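You operate a simulated robot arm through the tools that you are given. There is no shell and no other tool. Be economical: measure what you need, move in short steps, check, and stop when the job is done.

You are at the controls of a simulated two-armed robot. One attempt, no reset.

Task
Carry the short hose into the banding cradle, clamp it and band its tail tight.
Fine: carry it in both hands; stroke the banding lever till the band closes, without crushing the hose; then knock the band lock head home and rest the mallet.

The check looks at the end state, three seconds after you hand in, the way a careful person would. Anything else that was tipped, shoved, dropped, spilled or broken makes it a failure.

Robot
Two 7-joint arms with two-finger parallel grippers on one trunk, on a base that drives. Base frame: it is fixed to the floor where the robot stands at the start and does not move with it; the origin is under the middle of the robot, x ahead of it, y to its left, z up. Units: m, degrees, N and s.
The left shoulder is at the start at [0.05, 0.165, 1.23], the right one opposite. With the tool pointing down near the work surface each hand reaches from about 0.1 to 0.68 m from the robot's upright axis, wherever it stands, measured 20 degrees to its own side. Places, roughly: band lock head [0.6, 0.8, 1]; banding clamp [0.6, 0.4, 1.1]; banding cradle bed [0.5, 0.6, 0.9]; banding lever [0.5, 0.8, 1]. Payload 3.91 kg a hand.
The TCP of each hand is the grasp point between the finger pads, 0.03 m short of the fingertips. In the tool frame z runs along the fingers and y along their closing line. The gripper opens to 0.11 m. The fingers are 0.02 m wide and 0.01 m thick; the gripper's body (0.048 by 0.112 m) begins 0.055 m behind the TCP.
Orientation is that of the tool frame in the base frame, as a unit quaternion [w, x, y, z]. With the fingers straight down and closing along the base's y, the tool's x points along the base's -x, its y along +y and its z along -z.

Tools
- The arms move only by the tool drive_tool. It takes "left_plan", "right_plan" or both (then of equal length, played together; a hand with none holds still); each is a list of rows, each a list of 7 numbers: the shift along the tool's x, y, z in m, then the turn, a rotation vector about the tool's x, y, z in degrees, then the gripper command, from -1 (shut) to 1 (fully open), values between in proportion. In form: [[tx, ty, tz, ax, ay, az, hand], ...]. A call has 1 to 12 rows; each row shifts and turns the commanded pose from where the row before left it, along the tool's axes as they then stand. Rows are played at 5 a second. More than 0.05 m and 8.6 degrees between two rows, or a gripper value outside its range, and nothing of the call is played. Where a pose cannot be reached the arm comes as near as it can. A force on the tool above 40 N (or 10 N above the force at the start of the call, whichever is more), or a blocked arm, ends the call early, and 0.2 s more pass. The fingers move at their own pace (about 0.045 m/s each) and stop on an object; they squeeze with about 42 N. The grip force told is the motor's: it shows also when the fingers shut on nothing. Time passes only in rows, and 0.2 s behind the last, so rows that do not move let the fingers close. The reply holds the time, the measured pose of the TCP, the force on the tool along the base axes, the opening and the grip force, in the units named above and with some noise, with the torque about the TCP (base axes, N m) and any sound that the robot's microphone picked up.
- Cameras (640 x 400 px; columns grow to the right, rows downward): "scene" is now at [0.1153, 0.0195, 1.4011]; the picture's right is [0.32, -0.95, 0.00], its down [-0.50, -0.17, -0.85] and it looks along [0.81, 0.27, -0.53] (base axes); focal length 246 px, centre (320, 200). "left" rides on the left gripper at [0.072, -0.017, -0.103] in its tool frame; the picture's right is [0.23, 0.97, 0.00], its down [-0.76, 0.18, -0.62] and it looks along [-0.61, 0.14, 0.78] (tool axes); focal length 222 px, centre (320, 200). "right" rides on the right gripper at [0.072, 0.017, -0.103] in its tool frame; the picture's right is [-0.23, 0.97, 0.00], its down [-0.76, -0.18, -0.62] and it looks along [-0.61, -0.14, 0.78] (tool axes); focal length 222 px, centre (320, 200). There is no depth. A picture from a camera that has moved, and an enlarged one, comes with that camera's place and axes in the base frame and with its lens. The place of the scene camera against the robot may be out by one fixed shift of up to 0.012 m in any direction.
- snapshot(camera): a new picture of that camera. It takes no simulated time.
- lift_body(by): slides the trunk up (or, below 0, down) by that many m; the arms and the scene camera ride with it, the base frame stays. It gives what a move gives, with no picture.
- base_move(legs): drives the robot by 1 to 6 legs, each [ahead, left, turn to the left] in m, m and degrees, along the robot's own axes; the way and the turn of a leg run together, so that a leg with both is an arc; at most 1.5 m and 180 degrees a leg. The arms and the cameras ride along, it lands a little off, and it stops where it bumps. It gives what a move gives.
- turn_head(pan, tilt): turns the head with the scene camera to pan (to the left, within 80 degrees either way) and tilt (down, from -29 to 69), counted from straight ahead of the robot. It gives what a move gives.
- close_up(camera, box): a new picture of the part [left, top, right, bottom] of that camera's present view, enlarged. It takes no simulated time.
- sign_off(): hands the job in; it is judged then, once.

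Work in short steps. Places have to be worked out from the pictures, the camera data and where the tool is seen: move nearer, look again, correct. Check each grasp and each placing, and mend what went wrong. You have 120 turns and 88 pictures in all, those below and enlarged ones among them. Open the grippers and draw the arms clear of the work before you hand the job in, unless the task says otherwise; then end with one line.

The tools are called after "Request:" as a command line: name --argument value ..., lists and objects as JSON in quotes. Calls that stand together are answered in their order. drive_tool: Moves the arms, as the interface text tells. Its arguments: {"type":"object","properties":{"left_plan":{"type":"array","items":{"type":"array","items":{"type":"number"}}},"right_plan":{"type":"array","items":{"type":"array","items":{"type":"number"}}}},"required":[]} The other tools are called the same way: lift_body (by) slides the trunk up or down; base_move (legs) drives the base; turn_head (pan, tilt) turns the head that bears the scene camera; snapshot (camera) takes a picture; close_up (camera, box) takes an enlarged picture of a part of a camera's view; sign_off () hands the job in.

At the start:

```text
t: 0.0
left_eef_pos: [0.281, 0.3075, 1.2711]
left_tool_rot: [-0.001, 0.0, 1.0, -0.001]
left_ft_force: [0.8, -0.7, 0.2]
left_torque: [-0.01, 0.04, -0.04]
left_grip_width: 0.1096
left_finger_force: 0.1
right_eef_pos: [0.3469, 0.0622, 1.2775]
right_tool_rot: [0.0, 0.0, 1.0, -0.001]
right_ft_force: [0.5, 0.2, 0.1]
right_torque: [-0.04, 0.02, 0.05]
right_grip_width: 0.1102
right_finger_force: 0.0
trunk travel left (down, up): [-0.45, 0.053]
robot x, y, heading: [0.0003, 0.0011, 0.0]
head pan, tilt: [18.7, 31.8]
```

scene: 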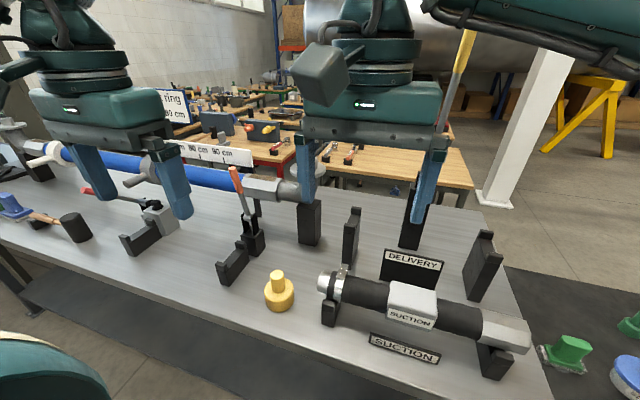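
right: 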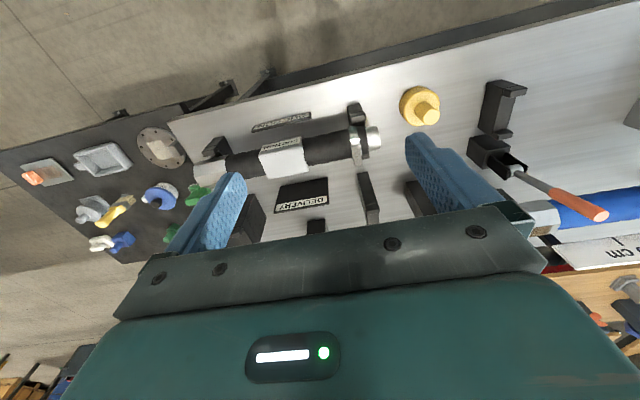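
left: 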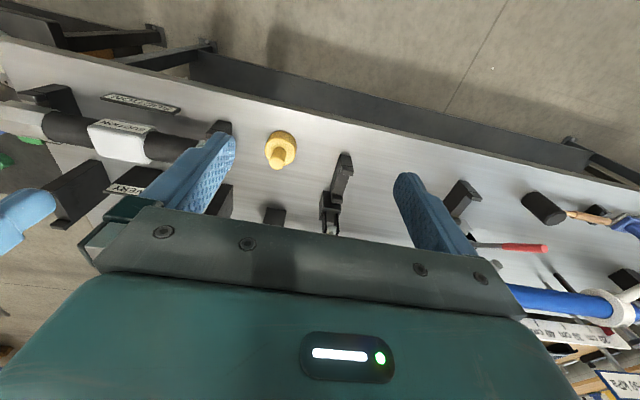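

The black suction hose sits in a rack on the right and the cradle stands to the left. I turn the head for a better view of the cradle and the hose.

Request:
turn_head --pan 50 --tilt 35

Request:
close_up --camera "scene" --box '[160, 160, 480, 360]'

Request:
snapshot --camera "scene"

```text
t: 1.0
left_eef_pos: [0.2799, 0.3065, 1.2698]
left_tool_rot: [0.0, 0.0, 1.0, 0.0]
left_ft_force: [0.2, -0.1, -0.3]
left_torque: [0.0, -0.05, 0.01]
left_grip_width: 0.1102
left_finger_force: 0.0
right_eef_pos: [0.3479, 0.0616, 1.2779]
right_tool_rot: [0.0, 0.0, 1.0, 0.0]
right_ft_force: [-0.9, -1.0, 1.2]
right_torque: [-0.02, -0.03, -0.02]
right_grip_width: 0.1098
right_finger_force: 0.1
trunk travel left (down, up): [-0.45, 0.053]
robot x, y, heading: [-0.007, -0.0017, -0.0]
head pan, tilt: [50.0, 35.0]
```

```text
2.00 times, centred on (320, 260) of scene
camera zoom: at [0.0871, 0.0581, 1.3961], right [0.77, -0.64, 0.0], down [-0.37, -0.44, -0.82], along [0.53, 0.63, -0.57], focal length 492 px, centre (320, 80)
```

zoom: 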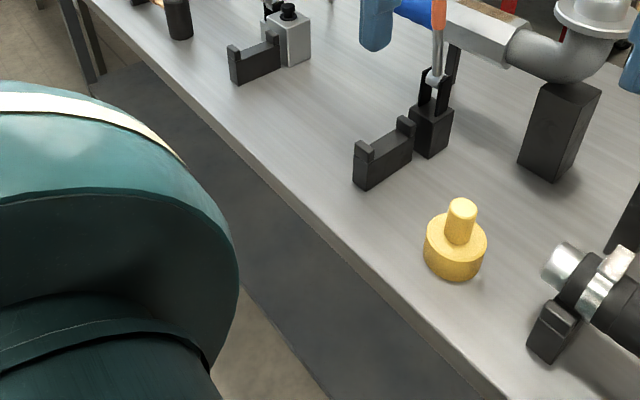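

```text
83 pictures are left
camera scene: at [0.0871, 0.0581, 1.3961], right [0.77, -0.64, 0.0], down [-0.37, -0.44, -0.82], along [0.53, 0.63, -0.57], focal length 246 px, centre (320, 200)
```

scene: 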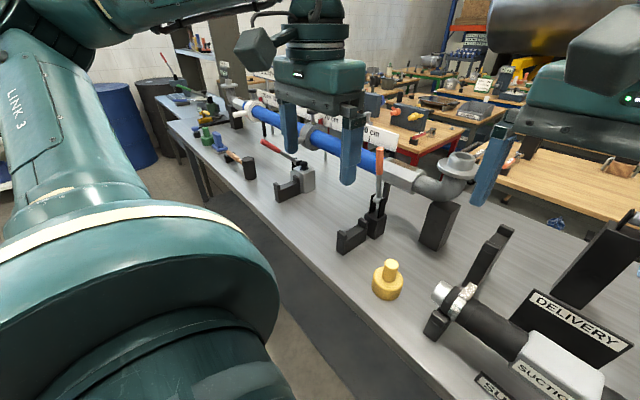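

I zoom on the cradle fixtures and the surroundings.

Request:
close_up --camera "scene" --box '[160, 80, 400, 230]'

Request:
turn_head --pan 0 --tilt 45

Request:
snapshot --camera "scene"

Request:
close_up --camera "left" --box '[400, 140, 640, 290]'

```text
2.67 times, centred on (280, 155) of scene
camera zoom: at [0.0871, 0.0581, 1.3961], right [0.77, -0.64, 0.0], down [-0.37, -0.44, -0.82], along [0.53, 0.63, -0.57], focal length 656 px, centre (427, 320)
```

zoom: 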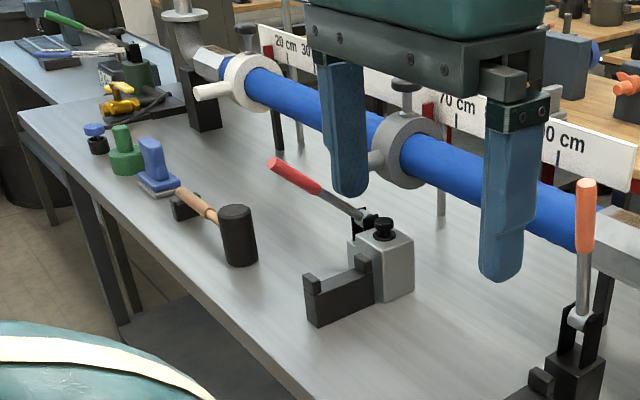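

```text
t: 2.1
left_eef_pos: [0.2817, 0.3072, 1.2708]
left_tool_rot: [0.0, 0.0, 1.0, 0.001]
left_ft_force: [0.3, 0.4, 0.1]
left_torque: [-0.05, 0.01, 0.02]
left_grip_width: 0.1099
left_finger_force: 0.1
right_eef_pos: [0.347, 0.062, 1.2782]
right_tool_rot: [-0.001, 0.0, 1.0, -0.001]
right_ft_force: [-0.3, 0.3, 0.3]
right_torque: [-0.02, 0.02, 0.01]
right_grip_width: 0.1103
right_finger_force: 0.2
trunk travel left (down, up): [-0.45, 0.053]
robot x, y, heading: [-0.0024, 0.0013, -0.2]
head pan, tilt: [0.0, 45.0]
```

```text
81 pictures are left
camera scene: at [0.1117, -0.0092, 1.3813], right [0.0, -1.0, 0.0], down [-0.71, 0.0, -0.71], along [0.71, 0.0, -0.71], focal length 246 px, centre (320, 200)
```

scene: 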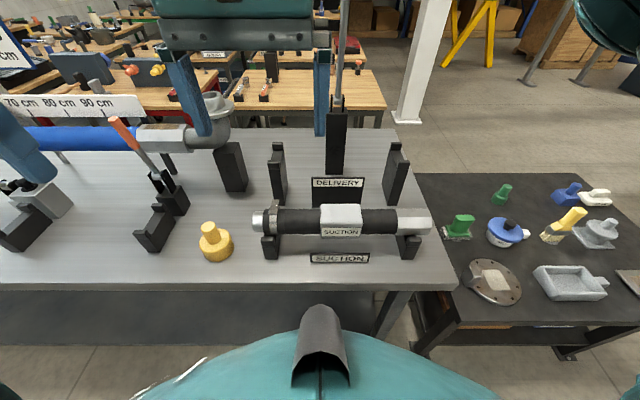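

```text
2.67 times, centred on (520, 215) of left
camera zoom: at [0.2088, 0.2907, 1.3746], right [-0.23, 0.97, 0.0], down [0.76, 0.18, 0.62], along [0.61, 0.14, -0.78], focal length 592 px, centre (-213, 160)
```

zoom: 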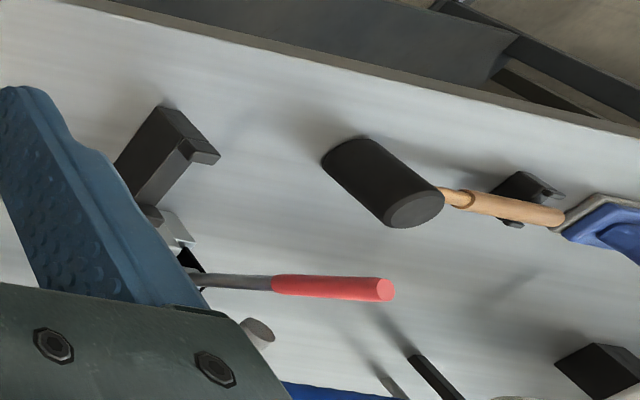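

The hose lies along y at about x 0.51, from y 0.16 to -0.29 with its axis near z 0.90. I zoom in on it and the two cradle parts.

Request:
close_up --camera "scene" --box '[230, 170, 450, 290]'

Request:
close_up --camera "scene" --box '[0, 100, 240, 270]'

Request:
close_up --camera "left" --box '[230, 120, 410, 250]'

```text
2.91 times, centred on (340, 230) of scene
camera zoom: at [0.1117, -0.0092, 1.3813], right [0.0, -1.0, 0.0], down [-0.71, 0.0, -0.71], along [0.71, 0.0, -0.71], focal length 716 px, centre (262, 113)
```

zoom: 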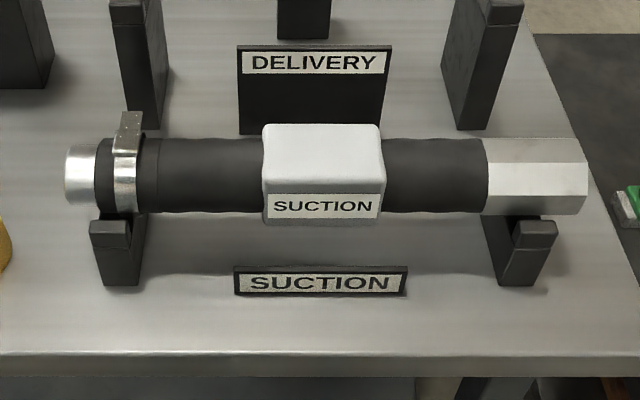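

```text
2.35 times, centred on (120, 185) of scene
camera zoom: at [0.1117, -0.0092, 1.3813], right [0.0, -1.0, 0.0], down [-0.71, 0.0, -0.71], along [0.71, 0.0, -0.71], focal length 579 px, centre (791, 235)
```

zoom: 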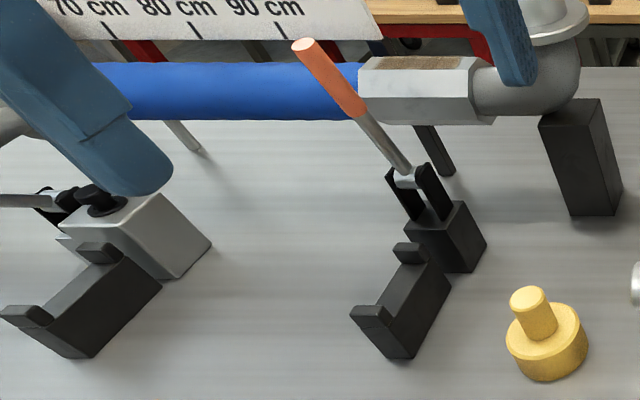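

```text
3.08 times, centred on (320, 185) of left
camera zoom: at [0.2088, 0.2907, 1.3746], right [-0.23, 0.97, 0.0], down [0.76, 0.18, 0.62], along [0.61, 0.14, -0.78], focal length 684 px, centre (320, 246)
```

zoom: 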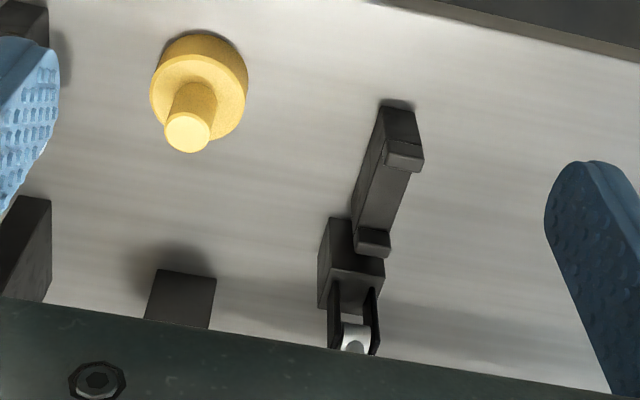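

To learn the fixtures, I drive 0.5 m to the left with the arms as they are (well above everything) and look.

Request:
base_move --legs '[[0, 0.5, 0]]'

Request:
turn_head --pan 10 --tilt 50

Request:
snapshot --camera "scene"

Request:
snapshot --camera "left"

Request:
snapshot --camera "right"

```text
t: 7.1
left_eef_pos: [0.2899, 0.8058, 1.2711]
left_tool_rot: [0.0, 0.008, 1.0, 0.0]
left_ft_force: [0.1, 0.1, 0.0]
left_torque: [-0.02, 0.02, -0.01]
left_grip_width: 0.1101
left_finger_force: 0.1
right_eef_pos: [0.352, 0.5589, 1.2777]
right_tool_rot: [0.0, 0.008, 1.0, 0.0]
right_ft_force: [-0.1, -0.5, 0.5]
right_torque: [0.0, -0.03, 0.03]
right_grip_width: 0.1102
right_finger_force: 0.1
trunk travel left (down, up): [-0.45, 0.053]
robot x, y, heading: [0.0041, 0.5064, -1.1]
head pan, tilt: [0.0, 45.0]
```

```text
t: 7.8
left_eef_pos: [0.2897, 0.8066, 1.2696]
left_tool_rot: [0.0, 0.008, 1.0, 0.001]
left_ft_force: [-0.3, -0.1, 0.3]
left_torque: [-0.01, 0.01, -0.03]
left_grip_width: 0.1098
left_finger_force: 0.0
right_eef_pos: [0.3521, 0.5597, 1.2783]
right_tool_rot: [0.0, 0.008, 1.0, 0.001]
right_ft_force: [-0.4, 0.7, 0.2]
right_torque: [0.02, 0.0, -0.02]
right_grip_width: 0.1098
right_finger_force: 0.0
trunk travel left (down, up): [-0.45, 0.053]
robot x, y, heading: [0.0066, 0.5091, -0.9]
head pan, tilt: [10.0, 50.0]
```

```text
76 pictures are left
camera scene: at [0.1104, 0.5056, 1.3743], right [0.16, -0.99, 0.0], down [-0.76, -0.12, -0.64], along [0.64, 0.1, -0.77], focal length 246 px, centre (320, 200)
```

scene: 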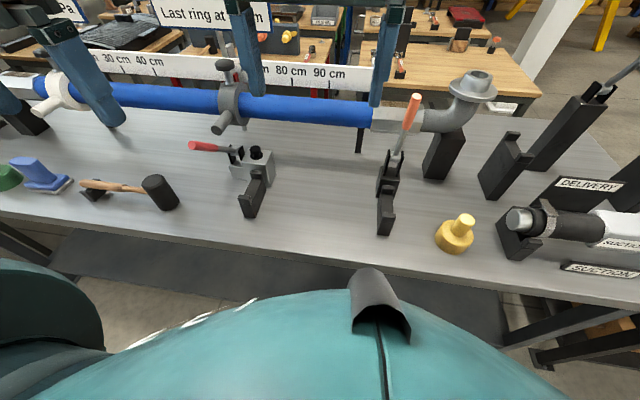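

```text
75 pictures are left
camera left: at [0.2174, 0.7905, 1.3746], right [-0.21, 0.98, 0.0], down [0.76, 0.17, 0.62], along [0.61, 0.13, -0.78], focal length 222 px, centre (320, 200)
```

left: 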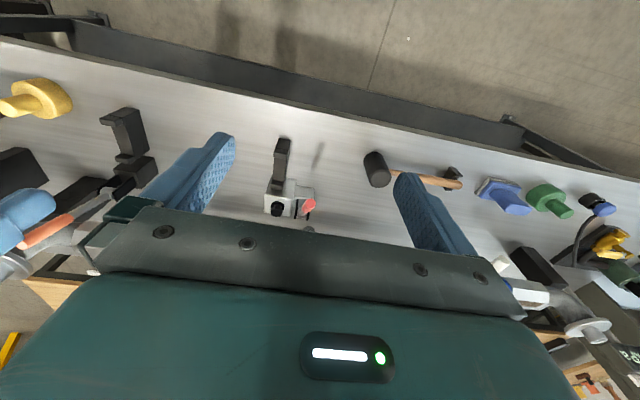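

```text
74 pictures are left
camera right: at [0.2804, 0.5781, 1.3817], right [0.24, 0.97, 0.0], down [0.76, -0.19, 0.62], along [0.6, -0.15, -0.78], focal length 222 px, centre (320, 200)
```

right: 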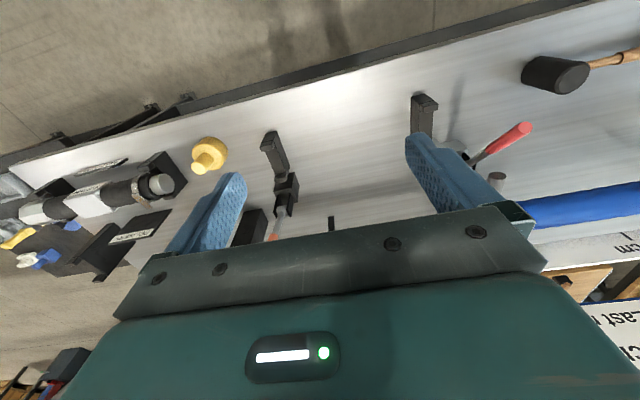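

Now the fixtures are clearly in view; I zoom in on each.

Request:
close_up --camera "scene" --box '[180, 125, 300, 225]'

Request:
close_up --camera "scene" --box '[340, 80, 480, 250]'

Request:
close_up --camera "scene" --box '[70, 155, 200, 225]'

Request:
close_up --camera "left" --box '[240, 120, 340, 240]'

Request:
close_up --camera "right" --box '[220, 90, 340, 250]'

```text
4.00 times, centred on (240, 175) of scene
camera zoom: at [0.1104, 0.5056, 1.3743], right [0.16, -0.99, 0.0], down [-0.76, -0.12, -0.64], along [0.64, 0.1, -0.77], focal length 984 px, centre (640, 300)
```

zoom: 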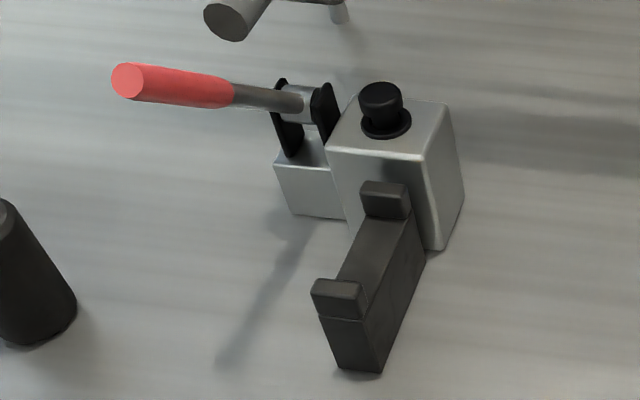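

```text
2.35 times, centred on (410, 165) of scene
camera zoom: at [0.1104, 0.5056, 1.3743], right [0.16, -0.99, 0.0], down [-0.76, -0.12, -0.64], along [0.64, 0.1, -0.77], focal length 579 px, centre (108, 282)
```

zoom: 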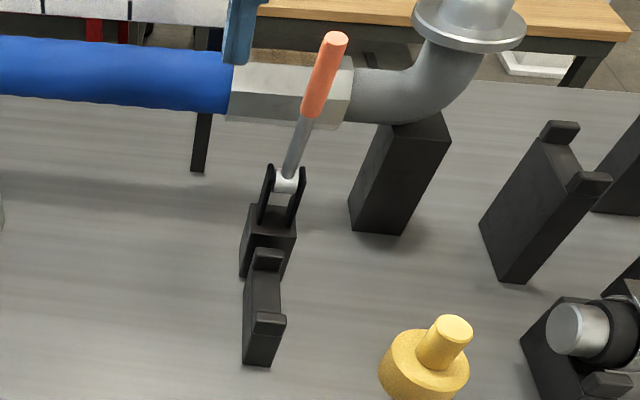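

```text
4.92 times, centred on (135, 190) of scene
camera zoom: at [0.1104, 0.5056, 1.3743], right [0.16, -0.99, 0.0], down [-0.76, -0.12, -0.64], along [0.64, 0.1, -0.77], focal length 1211 px, centre (1231, 249)
```

zoom: 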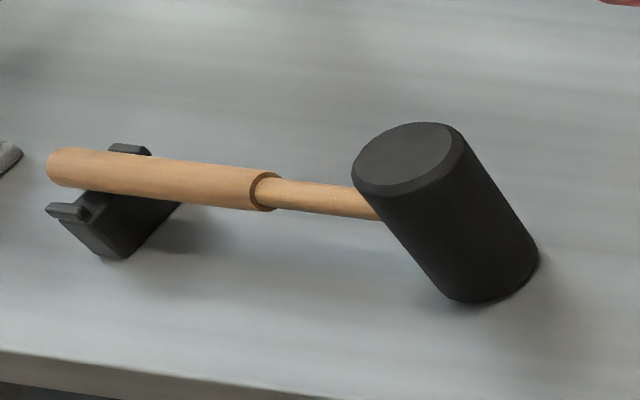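

```text
3.33 times, centred on (290, 180) of left
camera zoom: at [0.2174, 0.7905, 1.3746], right [-0.21, 0.98, 0.0], down [0.76, 0.17, 0.62], along [0.61, 0.13, -0.78], focal length 740 px, centre (420, 267)
```

zoom: 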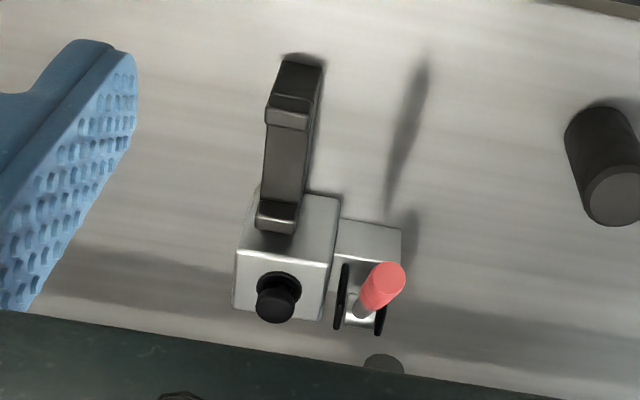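

```text
2.50 times, centred on (280, 170) of right
camera zoom: at [0.2804, 0.5781, 1.3817], right [0.24, 0.97, 0.0], down [0.76, -0.19, 0.62], along [0.6, -0.15, -0.78], focal length 555 px, centre (420, 275)
```

zoom: 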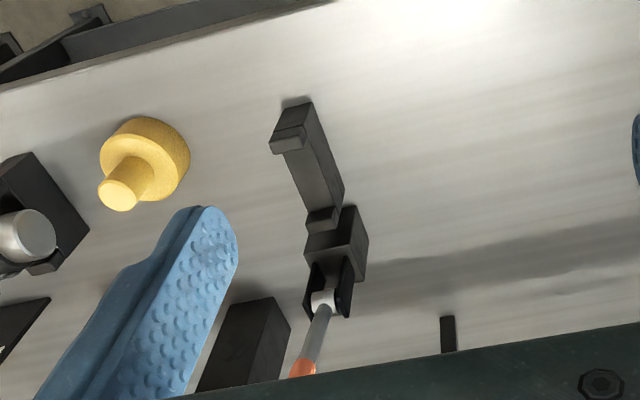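

I've worked out: cradle bars at x≈0.516, y≈0.75 and 0.40 (lips z≈0.905); clamp handle at (0.56–0.585, 0.40), z 0.99–1.15; band lever pivot (0.62,0.827,0.93), tip (0.474,0.827,1.06); lock head top (0.611,0.76,0.953). I drive back to the hose.

Request:
base_move --legs '[[0, -0.57, 0.9]]'

Request:
turn_head --pan 0 --tilt 50

Request:
drive_tool --left_plan '[[0, 0, 0, 0, 0, 8.5, 0.9], [0, 0, 0, 0, 0, 8.5, 0.9], [0, 0, 0, 0, 0, 8.5, 0.9], [0, 0, 0, 0, 0, 8.5, 0.9], [0, 0, 0, 0, 0, 8.5, 0.9], [0, 0, 0, 0, 0, 8.5, 0.9], [0, 0, 0, 0, 0, 8.5, 0.9], [0, 0, 0, 0, 0, 8.5, 0.9], [0, 0, 0, 0, 0, 8.5, 0.9], [0, 0, 0, 0, 0, 8.5, 0.9], [0, 0, 0, 0, 0, 5, 0.9]]' --right_plan '[[0, 0, 0, 0, 0, -8.5, 0.9], [0, 0, 0, 0, 0, -8.5, 0.9], [0, 0, 0, 0, 0, -8.5, 0.9], [0, 0, 0, 0, 0, -8.5, 0.9], [0, 0, 0, 0, 0, -8.5, 0.9], [0, 0, 0, 0, 0, -8.5, 0.9], [0, 0, 0, 0, 0, -8.5, 0.9], [0, 0, 0, 0, 0, -8.5, 0.9], [0, 0, 0, 0, 0, -8.5, 0.9], [0, 0, 0, 0, 0, -8.5, 0.9], [0, 0, 0, 0, 0, -5, 0.9]]'

Request:
snapshot --camera "scene"

Request:
snapshot --camera "right"

Request:
snapshot --camera "left"

```text
t: 13.3
left_eef_pos: [0.2816, 0.2398, 1.2708]
left_tool_rot: [0.0, 0.005, 1.0, 0.001]
left_ft_force: [0.3, 0.4, 0.3]
left_torque: [0.02, 0.0, -0.02]
left_grip_width: 0.1098
left_finger_force: 0.0
right_eef_pos: [0.3441, -0.0076, 1.2778]
right_tool_rot: [-0.001, 0.006, 1.0, 0.0]
right_ft_force: [0.9, 0.4, 0.1]
right_torque: [-0.02, 0.02, -0.03]
right_grip_width: 0.1101
right_finger_force: 0.0
trunk travel left (down, up): [-0.45, 0.053]
robot x, y, heading: [-0.0017, -0.0647, -0.8]
head pan, tilt: [10.0, 50.0]
```

```text
t: 14.0
left_eef_pos: [0.28, 0.2405, 1.2698]
left_tool_rot: [0.0, 0.005, 1.0, 0.0]
left_ft_force: [-0.6, -0.2, -0.3]
left_torque: [0.0, 0.02, -0.02]
left_grip_width: 0.11
left_finger_force: 0.1
right_eef_pos: [0.3433, -0.0069, 1.2779]
right_tool_rot: [0.0, 0.006, 1.0, 0.001]
right_ft_force: [-0.6, -0.8, -0.3]
right_torque: [-0.04, -0.03, 0.0]
right_grip_width: 0.1102
right_finger_force: 0.1
trunk travel left (down, up): [-0.45, 0.053]
robot x, y, heading: [-0.0043, -0.0669, -0.7]
head pan, tilt: [0.0, 50.0]
```

```text
t: 16.4
left_eef_pos: [0.2101, 0.1249, 1.2675]
left_tool_rot: [-0.001, 0.711, 0.703, 0.001]
left_ft_force: [0.0, 0.2, -0.1]
left_torque: [0.0, -0.05, 0.0]
left_grip_width: 0.1045
left_finger_force: 0.1
left hand out of reach, approached as far as the arm can: row 6, 7, 8, 9, 10, 11
right_eef_pos: [0.3241, -0.0084, 1.272]
right_tool_rot: [0.001, -0.702, 0.712, 0.0]
right_ft_force: [0.7, 0.4, -0.5]
right_torque: [0.03, 0.0, 0.0]
right_grip_width: 0.1043
right_finger_force: 0.0
right hand out of reach, approached as far as the arm can: row 11
trunk travel left (down, up): [-0.45, 0.053]
robot x, y, heading: [-0.0025, -0.0649, -0.6]
head pan, tilt: [0.0, 50.0]
```

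```text
68 pictures are left
camera scene: at [0.1034, -0.0753, 1.3744], right [-0.01, -1.0, 0.0], down [-0.77, 0.01, -0.64], along [0.64, -0.01, -0.77], focal length 246 px, centre (320, 200)
```

scene: 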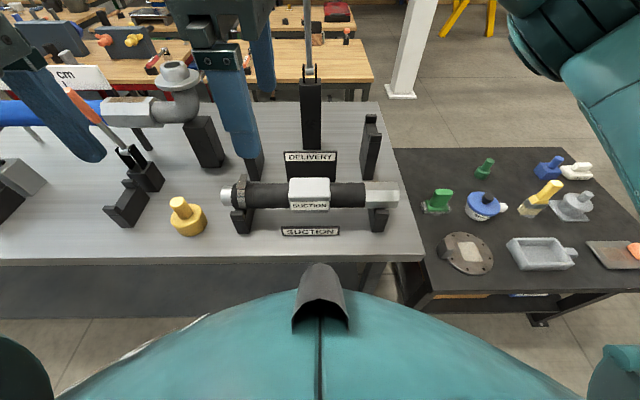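

```text
67 pictures are left
camera right: at [0.3078, -0.0801, 1.3759], right [-0.97, 0.24, 0.0], down [0.19, 0.76, 0.62], along [0.15, 0.61, -0.78], focal length 222 px, centre (320, 200)
```

right: 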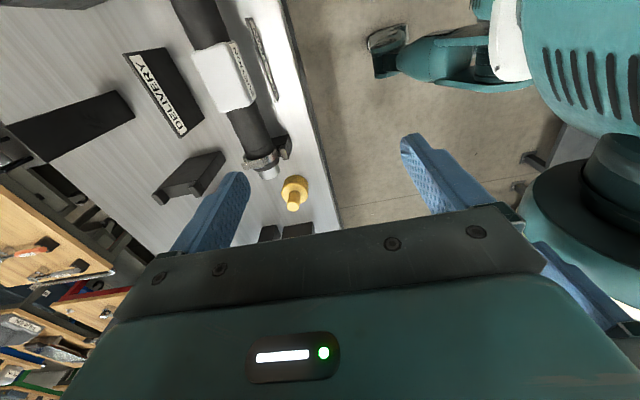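

```text
66 pictures are left
camera left: at [0.1945, 0.1986, 1.3719], right [0.98, 0.22, 0.0], down [0.17, -0.76, 0.62], along [0.14, -0.61, -0.78], focal length 222 px, centre (320, 200)
```

left: 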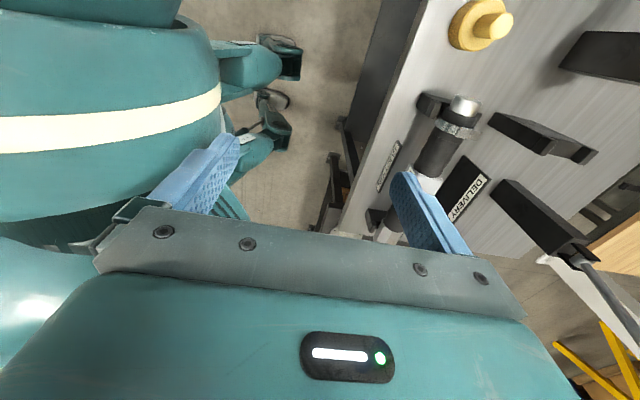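

Hose axis is about x 0.48, z 0.94; black sections are centred at y≈0.04 and y≈-0.145. I move both hands out over it, still high.

Request:
drive_tool --left_plan '[[-0.012, 0.045, 0, 0, 0, 0, 0.9], [-0.014, 0.045, 0, 0, 0, 0, 0.9], [-0.014, 0.045, 0, 0, 0, 0, 0.9], [-0.014, 0.045, 0.02, 0, 0, 0, 0.9], [-0.014, 0.045, 0.04, 0, 0, 0, 0.9], [-0.014, 0.045, 0.04, 0, 0, 0, 0.9], [0, 0, 0.04, 0, 0, 0, 0.9], [0, 0, 0, 0, 0, 0, 0.9]]' --right_plan '[[0.022, -0.025, 0, 0, 0, 0, 0.9], [0.022, -0.025, 0, 0, 0, 0, 0.9], [0.022, -0.025, 0, 0, 0, 0, 0.9], [0.022, -0.025, 0.02, 0, 0, 0, 0.9], [0.022, -0.025, 0.04, 0, 0, 0, 0.9], [0.022, -0.025, 0.04, 0, 0, 0, 0.9], [0, 0, 0.04, 0, 0, 0, 0.9], [0, 0, 0, 0, 0, 0, 0.9]]'

Request:
snapshot --camera "scene"

```text
refused: row 4 steps farther than a row can; nothing moved
```

```text
65 pictures are left
camera scene: at [0.1034, -0.0753, 1.3744], right [-0.01, -1.0, 0.0], down [-0.77, 0.01, -0.64], along [0.64, -0.01, -0.77], focal length 246 px, centre (320, 200)
```

scene: 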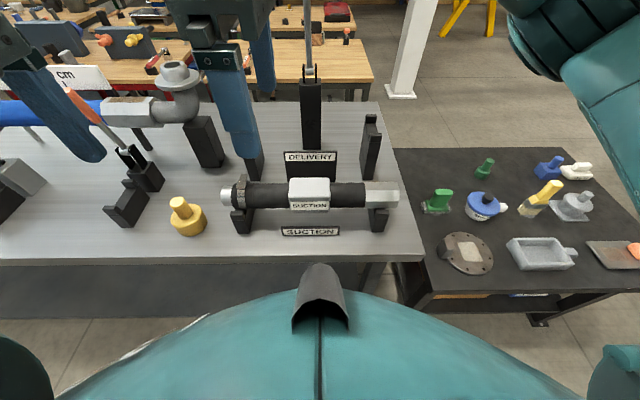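

A row was over the limit; I separate the horizontal and vertical parts.

Request:
drive_tool --left_plan '[[-0.014, 0.045, 0, 0, 0, 0, 0.9], [-0.014, 0.045, 0, 0, 0, 0, 0.9], [-0.014, 0.045, 0, 0, 0, 0, 0.9], [-0.014, 0.045, 0, 0, 0, 0, 0.9], [-0.014, 0.045, 0, 0, 0, 0, 0.9], [-0.012, 0.045, 0, 0, 0, 0, 0.9], [0, 0, 0.045, 0, 0, 0, 0.9], [0, 0, 0.045, 0, 0, 0, 0.9], [0, 0, 0.045, 0, 0, 0, 0.9], [0, 0, 0, 0, 0, 0, 0.9]]' --right_plan '[[0.022, -0.025, 0, 0, 0, 0, 0.9], [0.022, -0.025, 0, 0, 0, 0, 0.9], [0.022, -0.025, 0, 0, 0, 0, 0.9], [0.022, -0.025, 0, 0, 0, 0, 0.9], [0.022, -0.025, 0, 0, 0, 0, 0.9], [0.022, -0.025, 0, 0, 0, 0, 0.9], [0, 0, 0.045, 0, 0, 0, 0.9], [0, 0, 0.045, 0, 0, 0, 0.9], [0, 0, 0.045, 0, 0, 0, 0.9], [0, 0, 0, 0, 0, 0, 0.9]]'

Request:
snapshot --camera "left"

Request:
snapshot --camera "right"

```text
t: 18.6
left_eef_pos: [0.2581, 0.0426, 1.1535]
left_tool_rot: [0.001, 0.71, 0.704, 0.001]
left_ft_force: [0.0, -0.1, -0.3]
left_torque: [0.0, -0.01, 0.0]
left_grip_width: 0.1047
left_finger_force: 0.0
left hand out of reach, approached as far as the arm can: row 1, 2, 3, 4, 5, 6, 7, 9
right_eef_pos: [0.3252, -0.1079, 1.1015]
right_tool_rot: [0.0, -0.699, 0.715, 0.001]
right_ft_force: [-0.4, -0.4, -0.6]
right_torque: [-0.02, 0.0, 0.01]
right_grip_width: 0.1043
right_finger_force: 0.1
right hand out of reach, approached as far as the arm can: row 1, 2, 3, 4, 5, 6
trunk travel left (down, up): [-0.45, 0.053]
robot x, y, heading: [-0.0067, -0.063, -0.8]
head pan, tilt: [0.0, 50.0]
```

```text
64 pictures are left
camera left: at [0.2412, 0.1155, 1.2577], right [0.98, 0.22, 0.0], down [0.17, -0.76, 0.62], along [0.14, -0.61, -0.78], focal length 222 px, centre (320, 200)
```

left: 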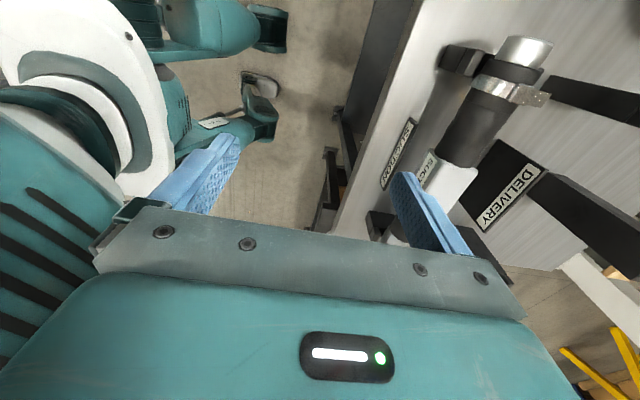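

```text
63 pictures are left
camera right: at [0.3068, -0.1786, 1.206], right [-0.97, 0.25, 0.0], down [0.19, 0.76, 0.62], along [0.15, 0.6, -0.78], focal length 222 px, centre (320, 200)
```

right: 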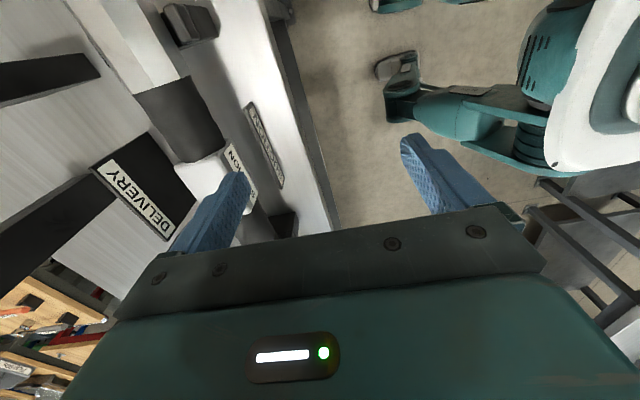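

The reach shrinks up high. I try extending forward now that the hands are lower.

Request:
drive_tool --left_plan '[[0, 0, 0.025, 0, 0, 0, 0.9], [0, 0, 0.025, 0, 0, 0, 0.9], [0, 0.04, 0, 0, 0, 0, 0.9], [0, 0.04, 0, 0, 0, 0, 0.9], [0, 0, 0, 0, 0, 0, 0.9]]' --right_plan '[[0.02, 0, 0, 0, 0, 0, 0.9], [0.015, 0, 0, 0, 0, 0, 0.9], [0, -0.04, 0, 0, 0, 0, 0.9], [0, -0.04, 0, 0, 0, 0, 0.9], [0, 0, 0, 0, 0, 0, 0.9]]'

```text
t: 19.8
left_eef_pos: [0.2764, 0.0206, 1.1]
left_tool_rot: [0.001, 0.709, 0.705, 0.002]
left_ft_force: [0.1, -0.2, 0.3]
left_torque: [0.01, -0.03, -0.03]
left_grip_width: 0.1046
left_finger_force: 0.0
left hand out of reach, approached as far as the arm can: row 3, 4
right_eef_pos: [0.3201, -0.1115, 1.1046]
right_tool_rot: [0.0, -0.703, 0.711, 0.001]
right_ft_force: [0.3, 0.4, 0.7]
right_torque: [0.02, 0.01, 0.01]
right_grip_width: 0.1044
right_finger_force: 0.1
right hand out of reach, approached as far as the arm can: row 1, 2, 3, 4
trunk travel left (down, up): [-0.45, 0.053]
robot x, y, heading: [-0.0074, -0.0661, -0.7]
head pan, tilt: [0.0, 50.0]
```

This looks like a wrist joint limit at this yaw. I separate the hands and turn both back through the default to try the opposite yaw.

Request:
drive_tool --left_plan '[[0.04, 0, 0, 0, 0, -8.5, 0.9], [0.02, 0.02, 0, 0, 0, -8.5, 0.9], [0, 0, 0, 0, 0, -8.5, 0.9], [0, 0, 0, 0, 0, -8.5, 0.9], [0, 0, 0, 0, 0, -8.5, 0.9], [0, 0, 0, 0, 0, -8.5, 0.9], [0, 0, 0, 0, 0, -8.5, 0.9], [0, 0, 0, 0, 0, -8.5, 0.9], [0, 0, 0, 0, 0, -8.5, 0.9], [0, 0, 0, 0, 0, -8.5, 0.9], [0, 0, 0, 0, 0, -5, 0.9]]' --right_plan '[[0.03, 0, 0, 0, 0, 8.5, 0.9], [0, 0, 0, 0, 0, 8.5, 0.9], [0, 0, 0, 0, 0, 8.5, 0.9], [0, 0, 0, 0, 0, 8.5, 0.9], [0, 0, 0, 0, 0, 8.5, 0.9], [0, 0, 0, 0, 0, 8.5, 0.9], [0, 0, 0, 0, 0, 8.5, 0.9], [0, 0, 0, 0, 0, 8.5, 0.9], [0, 0, 0, 0, 0, 8.5, 0.9], [0, 0, 0, 0, 0, 8.5, 0.9], [0, 0, 0, 0, 0, 5, 0.9]]'

Request:
drive_tool --left_plan '[[0, 0, 0, 0, 0, -8.5, 0.9], [0, 0, 0, 0, 0, -8.5, 0.9], [0, 0, 0, 0, 0, -8.5, 0.9], [0, 0, 0, 0, 0, -8.5, 0.9], [0, 0, 0, 0, 0, -8.5, 0.9], [0, 0, 0, 0, 0, -8.5, 0.9], [0, 0, 0, 0, 0, -8.5, 0.9], [0, 0, 0, 0, 0, -8.5, 0.9], [0, 0, 0, 0, 0, -8.5, 0.9], [0, 0, 0, 0, 0, -8.5, 0.9], [0, 0, 0, 0, 0, -5, 0.9]]' --right_plan '[[0, 0, 0, 0, 0, 8.5, 0.9], [0, 0, 0, 0, 0, 8.5, 0.9], [0, 0, 0, 0, 0, 8.5, 0.9], [0, 0, 0, 0, 0, 8.5, 0.9], [0, 0, 0, 0, 0, 8.5, 0.9], [0, 0, 0, 0, 0, 8.5, 0.9], [0, 0, 0, 0, 0, 8.5, 0.9], [0, 0, 0, 0, 0, 8.5, 0.9], [0, 0, 0, 0, 0, 8.5, 0.9], [0, 0, 0, 0, 0, 8.5, 0.9], [0, 0, 0, 0, 0, 5, 0.9]]'

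```text
t: 22.2
left_eef_pos: [0.2916, 0.0846, 1.1]
left_tool_rot: [-0.001, 0.005, 1.0, 0.0]
left_ft_force: [-0.1, 0.2, -0.4]
left_torque: [0.01, 0.02, 0.03]
left_grip_width: 0.1044
left_finger_force: 0.0
right_eef_pos: [0.3182, -0.1432, 1.1025]
right_tool_rot: [0.0, 0.007, 1.0, 0.0]
right_ft_force: [0.8, -0.6, -0.4]
right_torque: [0.0, -0.01, 0.0]
right_grip_width: 0.1046
right_finger_force: 0.0
trunk travel left (down, up): [-0.45, 0.053]
robot x, y, heading: [-0.0033, -0.0664, -0.6]
head pan, tilt: [0.0, 50.0]
```

```text
t: 24.6
left_eef_pos: [0.2921, 0.0853, 1.0989]
left_tool_rot: [0.0, -0.704, 0.71, 0.001]
left_ft_force: [-0.7, -0.2, 0.0]
left_torque: [0.01, 0.02, 0.0]
left_grip_width: 0.1046
left_finger_force: 0.2
right_eef_pos: [0.3169, -0.145, 1.1032]
right_tool_rot: [0.0, 0.712, 0.702, 0.0]
right_ft_force: [-0.2, -0.9, 0.7]
right_torque: [-0.01, 0.0, 0.0]
right_grip_width: 0.1046
right_finger_force: 0.0
trunk travel left (down, up): [-0.45, 0.053]
robot x, y, heading: [-0.0041, -0.0635, -0.5]
head pan, tilt: [0.0, 50.0]
```

The opposite yaw works without trouble. I extend both hands over the hose at z 1.10.

Request:
drive_tool --left_plan '[[0.01, -0.045, 0, 0, 0, 0, 0.95], [0.01, -0.045, 0, 0, 0, 0, 0.95], [0.01, -0.045, 0, 0, 0, 0, 0.95], [0.01, -0.045, 0, 0, 0, 0, 0.95], [0.003, -0.008, 0, 0, 0, 0, 0.95], [0, 0, 0, 0, 0, 0, 0.95]]' --right_plan '[[0, 0.04, 0, 0, 0, 0, 0.95], [0, 0.04, 0, 0, 0, 0, 0.95], [0, 0.04, 0, 0, 0, 0, 0.95], [0, 0.04, 0, 0, 0, 0, 0.95], [0, 0.003, 0, 0, 0, 0, 0.95], [0, 0, 0, 0, 0, 0, 0.95]]'

Request:
snapshot --camera "left"

Request:
snapshot --camera "right"

Request:
snapshot --camera "scene"

```text
t: 26.0
left_eef_pos: [0.4634, 0.0664, 1.1037]
left_tool_rot: [0.0, -0.703, 0.711, -0.001]
left_ft_force: [-0.5, -0.1, 0.8]
left_torque: [-0.03, 0.0, 0.02]
left_grip_width: 0.1071
left_finger_force: 0.1
left hand out of reach, approached as far as the arm can: row 4, 5
right_eef_pos: [0.4804, -0.1461, 1.1033]
right_tool_rot: [0.001, 0.711, 0.703, 0.0]
right_ft_force: [-0.9, -0.1, 0.4]
right_torque: [0.03, -0.01, -0.01]
right_grip_width: 0.1075
right_finger_force: 0.1
trunk travel left (down, up): [-0.45, 0.053]
robot x, y, heading: [-0.0006, -0.0643, -0.7]
head pan, tilt: [0.0, 50.0]
```

```text
62 pictures are left
camera left: at [0.4795, -0.0066, 1.2075], right [-0.98, -0.22, 0.0], down [-0.17, 0.76, 0.62], along [-0.13, 0.61, -0.78], focal length 222 px, centre (320, 200)
```

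left: 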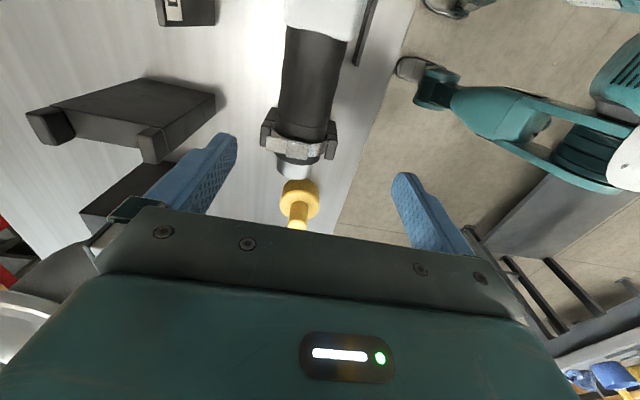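

```text
61 pictures are left
camera right: at [0.4987, -0.0727, 1.2059], right [0.97, -0.24, 0.0], down [-0.19, -0.76, 0.62], along [-0.15, -0.61, -0.78], focal length 222 px, centre (320, 200)
```

right: 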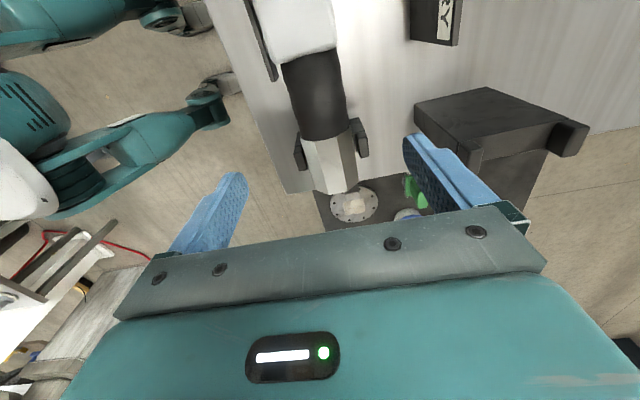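

```text
60 pictures are left
camera scene: at [0.1037, -0.0749, 1.3743], right [-0.01, -1.0, 0.0], down [-0.77, 0.01, -0.64], along [0.64, -0.01, -0.77], focal length 246 px, centre (320, 200)
```

scene: 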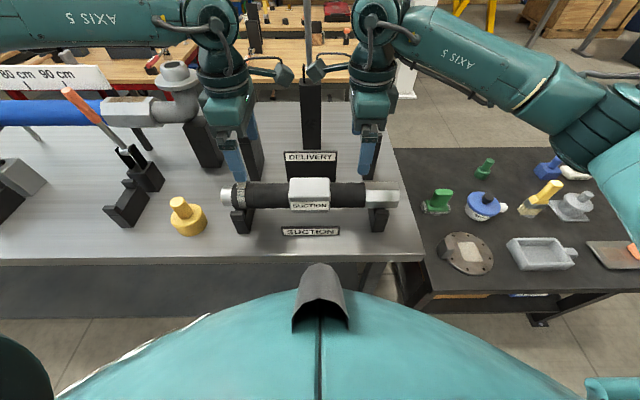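

Hose axis is x≈0.482; grasp centres y≈0.046 and -0.134. I lower with corrections to z≈1.0 first.

Request:
drive_tool --left_plan '[[0.0, 0, 0.04, 0, 0, 0, 0.95], [0.01, -0.009, 0.03, 0, 0, 0, 0.95], [0.01, -0.009, 0.02, 0, 0, 0, 0.95], [0, 0, 0, 0, 0, 0, 0.95]]' --right_plan '[[0.005, 0, 0.04, 0, 0, 0, 0.95], [0.006, 0.002, 0.03, 0, 0, 0, 0.95], [0, 0, 0.02, 0, 0, 0, 0.95], [0, 0, 0, 0, 0, 0, 0.95]]'

```text
t: 27.0
left_eef_pos: [0.4561, 0.0851, 1.0289]
left_tool_rot: [0.0, -0.702, 0.712, -0.001]
left_ft_force: [0.3, -0.2, 0.4]
left_torque: [0.01, -0.02, -0.01]
left_grip_width: 0.1074
left_finger_force: 0.1
left hand out of reach, approached as far as the arm can: row 1, 2, 3
right_eef_pos: [0.4843, -0.1354, 1.0124]
right_tool_rot: [-0.001, 0.71, 0.704, 0.0]
right_ft_force: [0.4, 0.5, 0.5]
right_torque: [-0.02, 0.0, 0.02]
right_grip_width: 0.1072
right_finger_force: 0.1
trunk travel left (down, up): [-0.45, 0.053]
robot x, y, heading: [-0.0018, -0.0647, -0.6]
head pan, tilt: [0.0, 50.0]
```

The left wrist nears its yaw limit here. I raise the hands and shift the base 0.07 m to the right (and slightly nearer), so the left arm's azimuth eases.

Request:
drive_tool --left_plan '[[0, 0, -0.045, 0, 0, 0, 0.95], [0, 0, -0.04, 0, 0, 0, 0.95], [0, 0, 0, 0, 0, 0, 0.95]]' --right_plan '[[0, 0, -0.045, 0, 0, 0, 0.95], [0, 0, -0.045, 0, 0, 0, 0.95], [0, 0, 0, 0, 0, 0, 0.95]]'

Request:
base_move --legs '[[0.0, -0.07, 0.7]]'

Request:
drive_tool --left_plan '[[0.0, -0.012, 0.0, 0, 0, 0, 0.95], [0.0, -0.012, 0.0, 0, 0, 0, 0.95], [0.0, 0, 0.04, 0, 0, 0, 0.95], [0, 0, 0.03, 0, 0, 0, 0.95], [0, 0, 0, 0, 0, 0, 0.95]]' --right_plan '[[0.03, 0, 0, 0, 0, 0, 0.95], [0.03, 0.0, 0, 0, 0, 0, 0.95], [0.01, 0, 0.04, 0, 0, 0, 0.95], [0, 0, 0.03, 0, 0, 0, 0.95], [0, 0, 0, 0, 0, 0, 0.95]]'

```text
t: 27.8
left_eef_pos: [0.457, 0.0836, 1.1114]
left_tool_rot: [0.001, -0.703, 0.711, -0.001]
left_ft_force: [0.4, -0.1, 0.1]
left_torque: [0.0, 0.0, 0.03]
left_grip_width: 0.1074
left_finger_force: 0.0
right_eef_pos: [0.4805, -0.1341, 1.1018]
right_tool_rot: [0.0, 0.711, 0.703, 0.0]
right_ft_force: [-0.4, -0.1, 0.1]
right_torque: [-0.01, 0.01, 0.01]
right_grip_width: 0.1072
right_finger_force: 0.1
trunk travel left (down, up): [-0.45, 0.053]
robot x, y, heading: [-0.0013, -0.0627, -0.6]
head pan, tilt: [0.0, 50.0]
```

```text
t: 29.1
left_eef_pos: [0.454, 0.0206, 1.1117]
left_tool_rot: [0.0, 0.708, -0.706, -0.001]
left_ft_force: [0.6, -0.6, 0.1]
left_torque: [-0.01, -0.01, 0.0]
left_grip_width: 0.1073
left_finger_force: 0.0
right_eef_pos: [0.4809, -0.1975, 1.1011]
right_tool_rot: [-0.001, 0.705, 0.709, 0.0]
right_ft_force: [-0.1, 0.0, -0.3]
right_torque: [0.02, 0.01, 0.05]
right_grip_width: 0.1072
right_finger_force: 0.0
trunk travel left (down, up): [-0.45, 0.053]
robot x, y, heading: [-0.0044, -0.1377, 0.4]
head pan, tilt: [0.0, 50.0]
```

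```text
t: 29.6
left_eef_pos: [0.474, 0.0255, 1.1113]
left_tool_rot: [0.0, 0.713, -0.701, -0.002]
left_ft_force: [-1.0, 1.9, 1.0]
left_torque: [-0.38, -0.08, -0.01]
left_grip_width: 0.1073
left_finger_force: 0.0
right_eef_pos: [0.4875, -0.1596, 1.1006]
right_tool_rot: [0.003, 0.718, 0.696, -0.004]
right_ft_force: [0.2, -1.2, -0.2]
right_torque: [0.12, 0.06, -0.07]
right_grip_width: 0.1073
right_finger_force: 0.0
trunk travel left (down, up): [-0.45, 0.053]
robot x, y, heading: [-0.0016, -0.1359, 0.0]
head pan, tilt: [0.0, 50.0]
stopped in row 2 (left hand): the force on the tool passed its limit at 56 N (the readings are from after the stop); the commanded pose is now the measured one
```

The hands' inward cameras touched at 0.185 m spacing. I keep at least 0.21 m: left at y 0.06, right at y -0.15.

Request:
drive_tool --left_plan '[[-0.02, -0.004, 0.0, 0, 0, 1, 0.95], [-0.015, -0.003, 0.0, 0, 0, 0, 0.95], [0.0, 0, 0.04, 0, 0, 0, 0.95], [0, 0, 0.03, 0, 0, 0, 0.95], [0, 0, 0, 0, 0, 0, 0.95]]' --right_plan '[[0.0, -0.002, 0, 0, 0, -1.8, 0.95], [0.01, -0.002, 0, 0, 0, 0, 0.95], [0.0, 0, 0.04, 0, 0, 0, 0.95], [0, 0, 0.03, 0, 0, 0, 0.95], [0, 0, 0, 0, 0, 0, 0.95]]'

```text
t: 30.9
left_eef_pos: [0.4801, 0.0628, 1.0403]
left_tool_rot: [0.0, -0.707, 0.708, 0.004]
left_ft_force: [0.2, -0.2, 0.2]
left_torque: [0.01, 0.0, -0.02]
left_grip_width: 0.1075
left_finger_force: 0.1
right_eef_pos: [0.4821, -0.1495, 1.0307]
right_tool_rot: [0.003, 0.706, 0.708, -0.004]
right_ft_force: [-0.3, -0.2, 0.1]
right_torque: [0.01, 0.0, 0.01]
right_grip_width: 0.1071
right_finger_force: 0.1
trunk travel left (down, up): [-0.45, 0.053]
robot x, y, heading: [-0.005, -0.1362, 0.3]
head pan, tilt: [0.0, 50.0]
```

Both hands reach now. I check with the wrist views before descending.

Request:
snapshot --camera "left"

Request:
snapshot --camera "right"

Request:
close_up --camera "scene" --box '[170, 120, 380, 260]'

```text
59 pictures are left
camera left: at [0.4969, -0.0099, 1.145], right [-0.97, -0.23, 0.0], down [-0.17, 0.76, 0.63], along [-0.14, 0.61, -0.78], focal length 222 px, centre (320, 200)
```

left: 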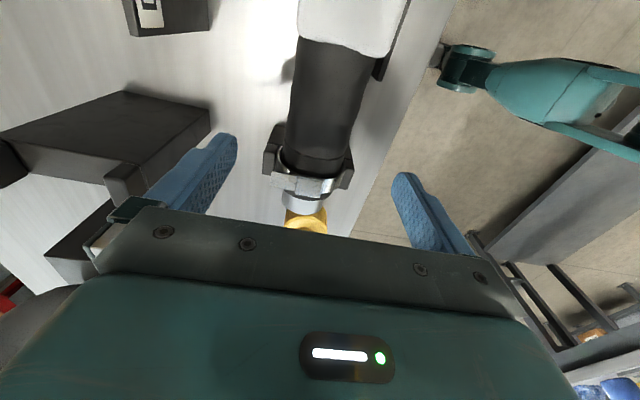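

```text
58 pictures are left
camera right: at [0.4996, -0.0754, 1.1337], right [0.97, -0.22, 0.0], down [-0.17, -0.76, 0.63], along [-0.14, -0.61, -0.78], focal length 222 px, centre (320, 200)
```

right: 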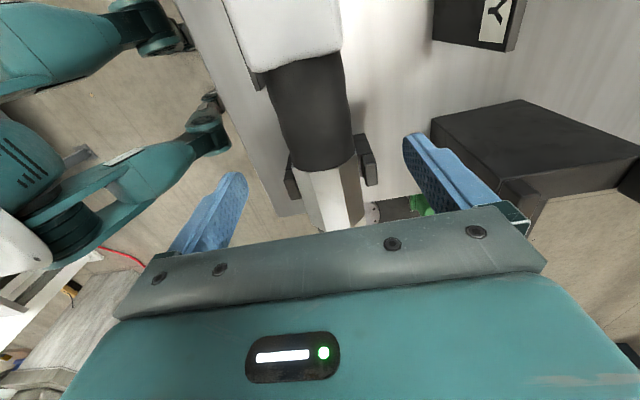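

```text
2.86 times, centred on (275, 190) of scene
camera zoom: at [0.1032, -0.1442, 1.3744], right [0.0, -1.0, 0.0], down [-0.77, 0.0, -0.64], along [0.64, 0.0, -0.77], focal length 703 px, centre (449, 229)
```

zoom: 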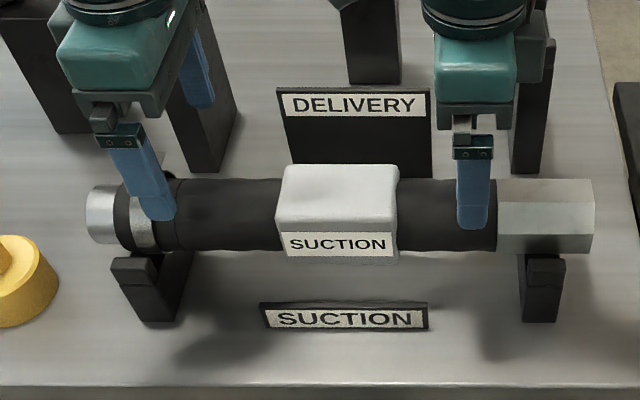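

The fingers straddle the hose on both sides. I descend to z≈0.945 on both hands.

Request:
drive_tool --left_plan '[[0.004, 0, 0.035, 0, 0, 0, 0.95], [0, 0, 0.035, 0, 0, 0, 0.95], [0, 0, 0.026, 0, 0, 0, 0.95], [0, 0, 0, 0, 0, 0, 0.95]]' --right_plan '[[0, 0, 0.035, 0, 0, 0, 0.95], [0, 0, 0.03, 0, 0, 0, 0.95], [0, 0, 0.021, 0, 0, 0, 0.95], [0, 0, 0, 0, 0, 0, 0.95]]'

Request:
close_up --camera "scene" --box '[170, 120, 380, 260]'

```text
t: 31.9
left_eef_pos: [0.4625, 0.0761, 0.9604]
left_tool_rot: [0.001, -0.707, 0.707, 0.002]
left_ft_force: [-0.1, -1.2, -0.4]
left_torque: [-0.03, 0.02, -0.04]
left_grip_width: 0.1074
left_finger_force: 0.0
left hand out of reach, approached as far as the arm can: row 2, 3
right_eef_pos: [0.4812, -0.1484, 0.9436]
right_tool_rot: [0.002, 0.706, 0.708, -0.004]
right_ft_force: [-0.4, -0.4, 0.5]
right_torque: [-0.03, -0.02, 0.01]
right_grip_width: 0.107
right_finger_force: 0.0
trunk travel left (down, up): [-0.45, 0.053]
robot x, y, heading: [-0.008, -0.1329, 0.4]
head pan, tilt: [0.0, 50.0]
```

```text
2.86 times, centred on (275, 190) of scene
camera zoom: at [0.1032, -0.1441, 1.3744], right [0.0, -1.0, 0.0], down [-0.77, 0.0, -0.64], along [0.64, 0.0, -0.77], focal length 703 px, centre (449, 229)
```

zoom: 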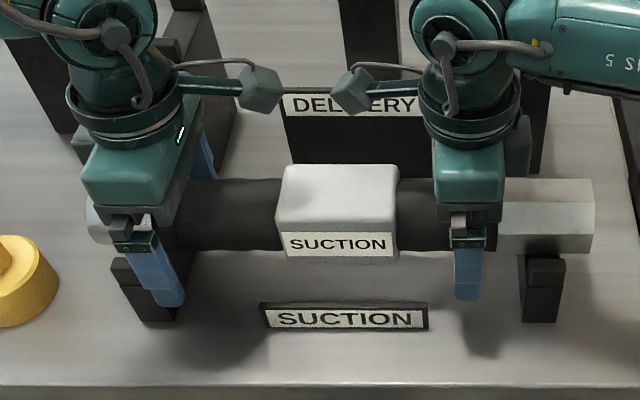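

The left arm's limit appears only when low, so I raise both hands 0.1 m, re-align, and then lower the trunk instead.

Request:
drive_tool --left_plan '[[0, 0, -0.045, 0, 0, 0, 0.95], [0, 0, -0.045, 0, 0, 0, 0.95], [0.01, -0.01, -0.03, 0, 0, 0, 0.95], [0.009, -0.009, 0, 0, 0, 0, 0.95], [0, 0, 0, 0, 0, 0, 0.95]]' --right_plan '[[0, 0, -0.045, 0, 0, 0, 0.95], [0, 0, -0.045, 0, 0, 0, 0.95], [0, 0, -0.045, 0, 0, 0, 0.95], [0, 0, 0, 0, 0, 0, 0.95], [0, 0, 0, 0, 0, 0, 0.95]]'

Request:
lift_body --by -0.06

```text
t: 33.0
left_eef_pos: [0.4821, 0.054, 1.0801]
left_tool_rot: [0.001, -0.706, 0.708, 0.003]
left_ft_force: [0.3, 0.7, 0.1]
left_torque: [0.0, 0.01, 0.03]
left_grip_width: 0.1073
left_finger_force: 0.1
right_eef_pos: [0.4814, -0.1526, 1.0782]
right_tool_rot: [0.003, 0.706, 0.708, -0.004]
right_ft_force: [0.3, -0.4, -0.6]
right_torque: [0.03, -0.01, 0.01]
right_grip_width: 0.1075
right_finger_force: 0.1
trunk travel left (down, up): [-0.45, 0.053]
robot x, y, heading: [-0.002, -0.1295, 0.3]
head pan, tilt: [0.0, 50.0]
```

```text
t: 34.0
left_eef_pos: [0.4824, 0.0543, 1.0202]
left_tool_rot: [0.001, -0.707, 0.707, 0.003]
left_ft_force: [-0.2, -0.3, 0.5]
left_torque: [-0.02, 0.01, -0.03]
left_grip_width: 0.1075
left_finger_force: 0.1
right_eef_pos: [0.482, -0.1524, 1.0184]
right_tool_rot: [0.003, 0.706, 0.709, -0.003]
right_ft_force: [-0.7, 0.5, 0.1]
right_torque: [-0.04, 0.01, 0.02]
right_grip_width: 0.1073
right_finger_force: 0.0
trunk travel left (down, up): [-0.39, 0.113]
robot x, y, heading: [-0.0028, -0.1344, 0.3]
head pan, tilt: [0.0, 50.0]
```

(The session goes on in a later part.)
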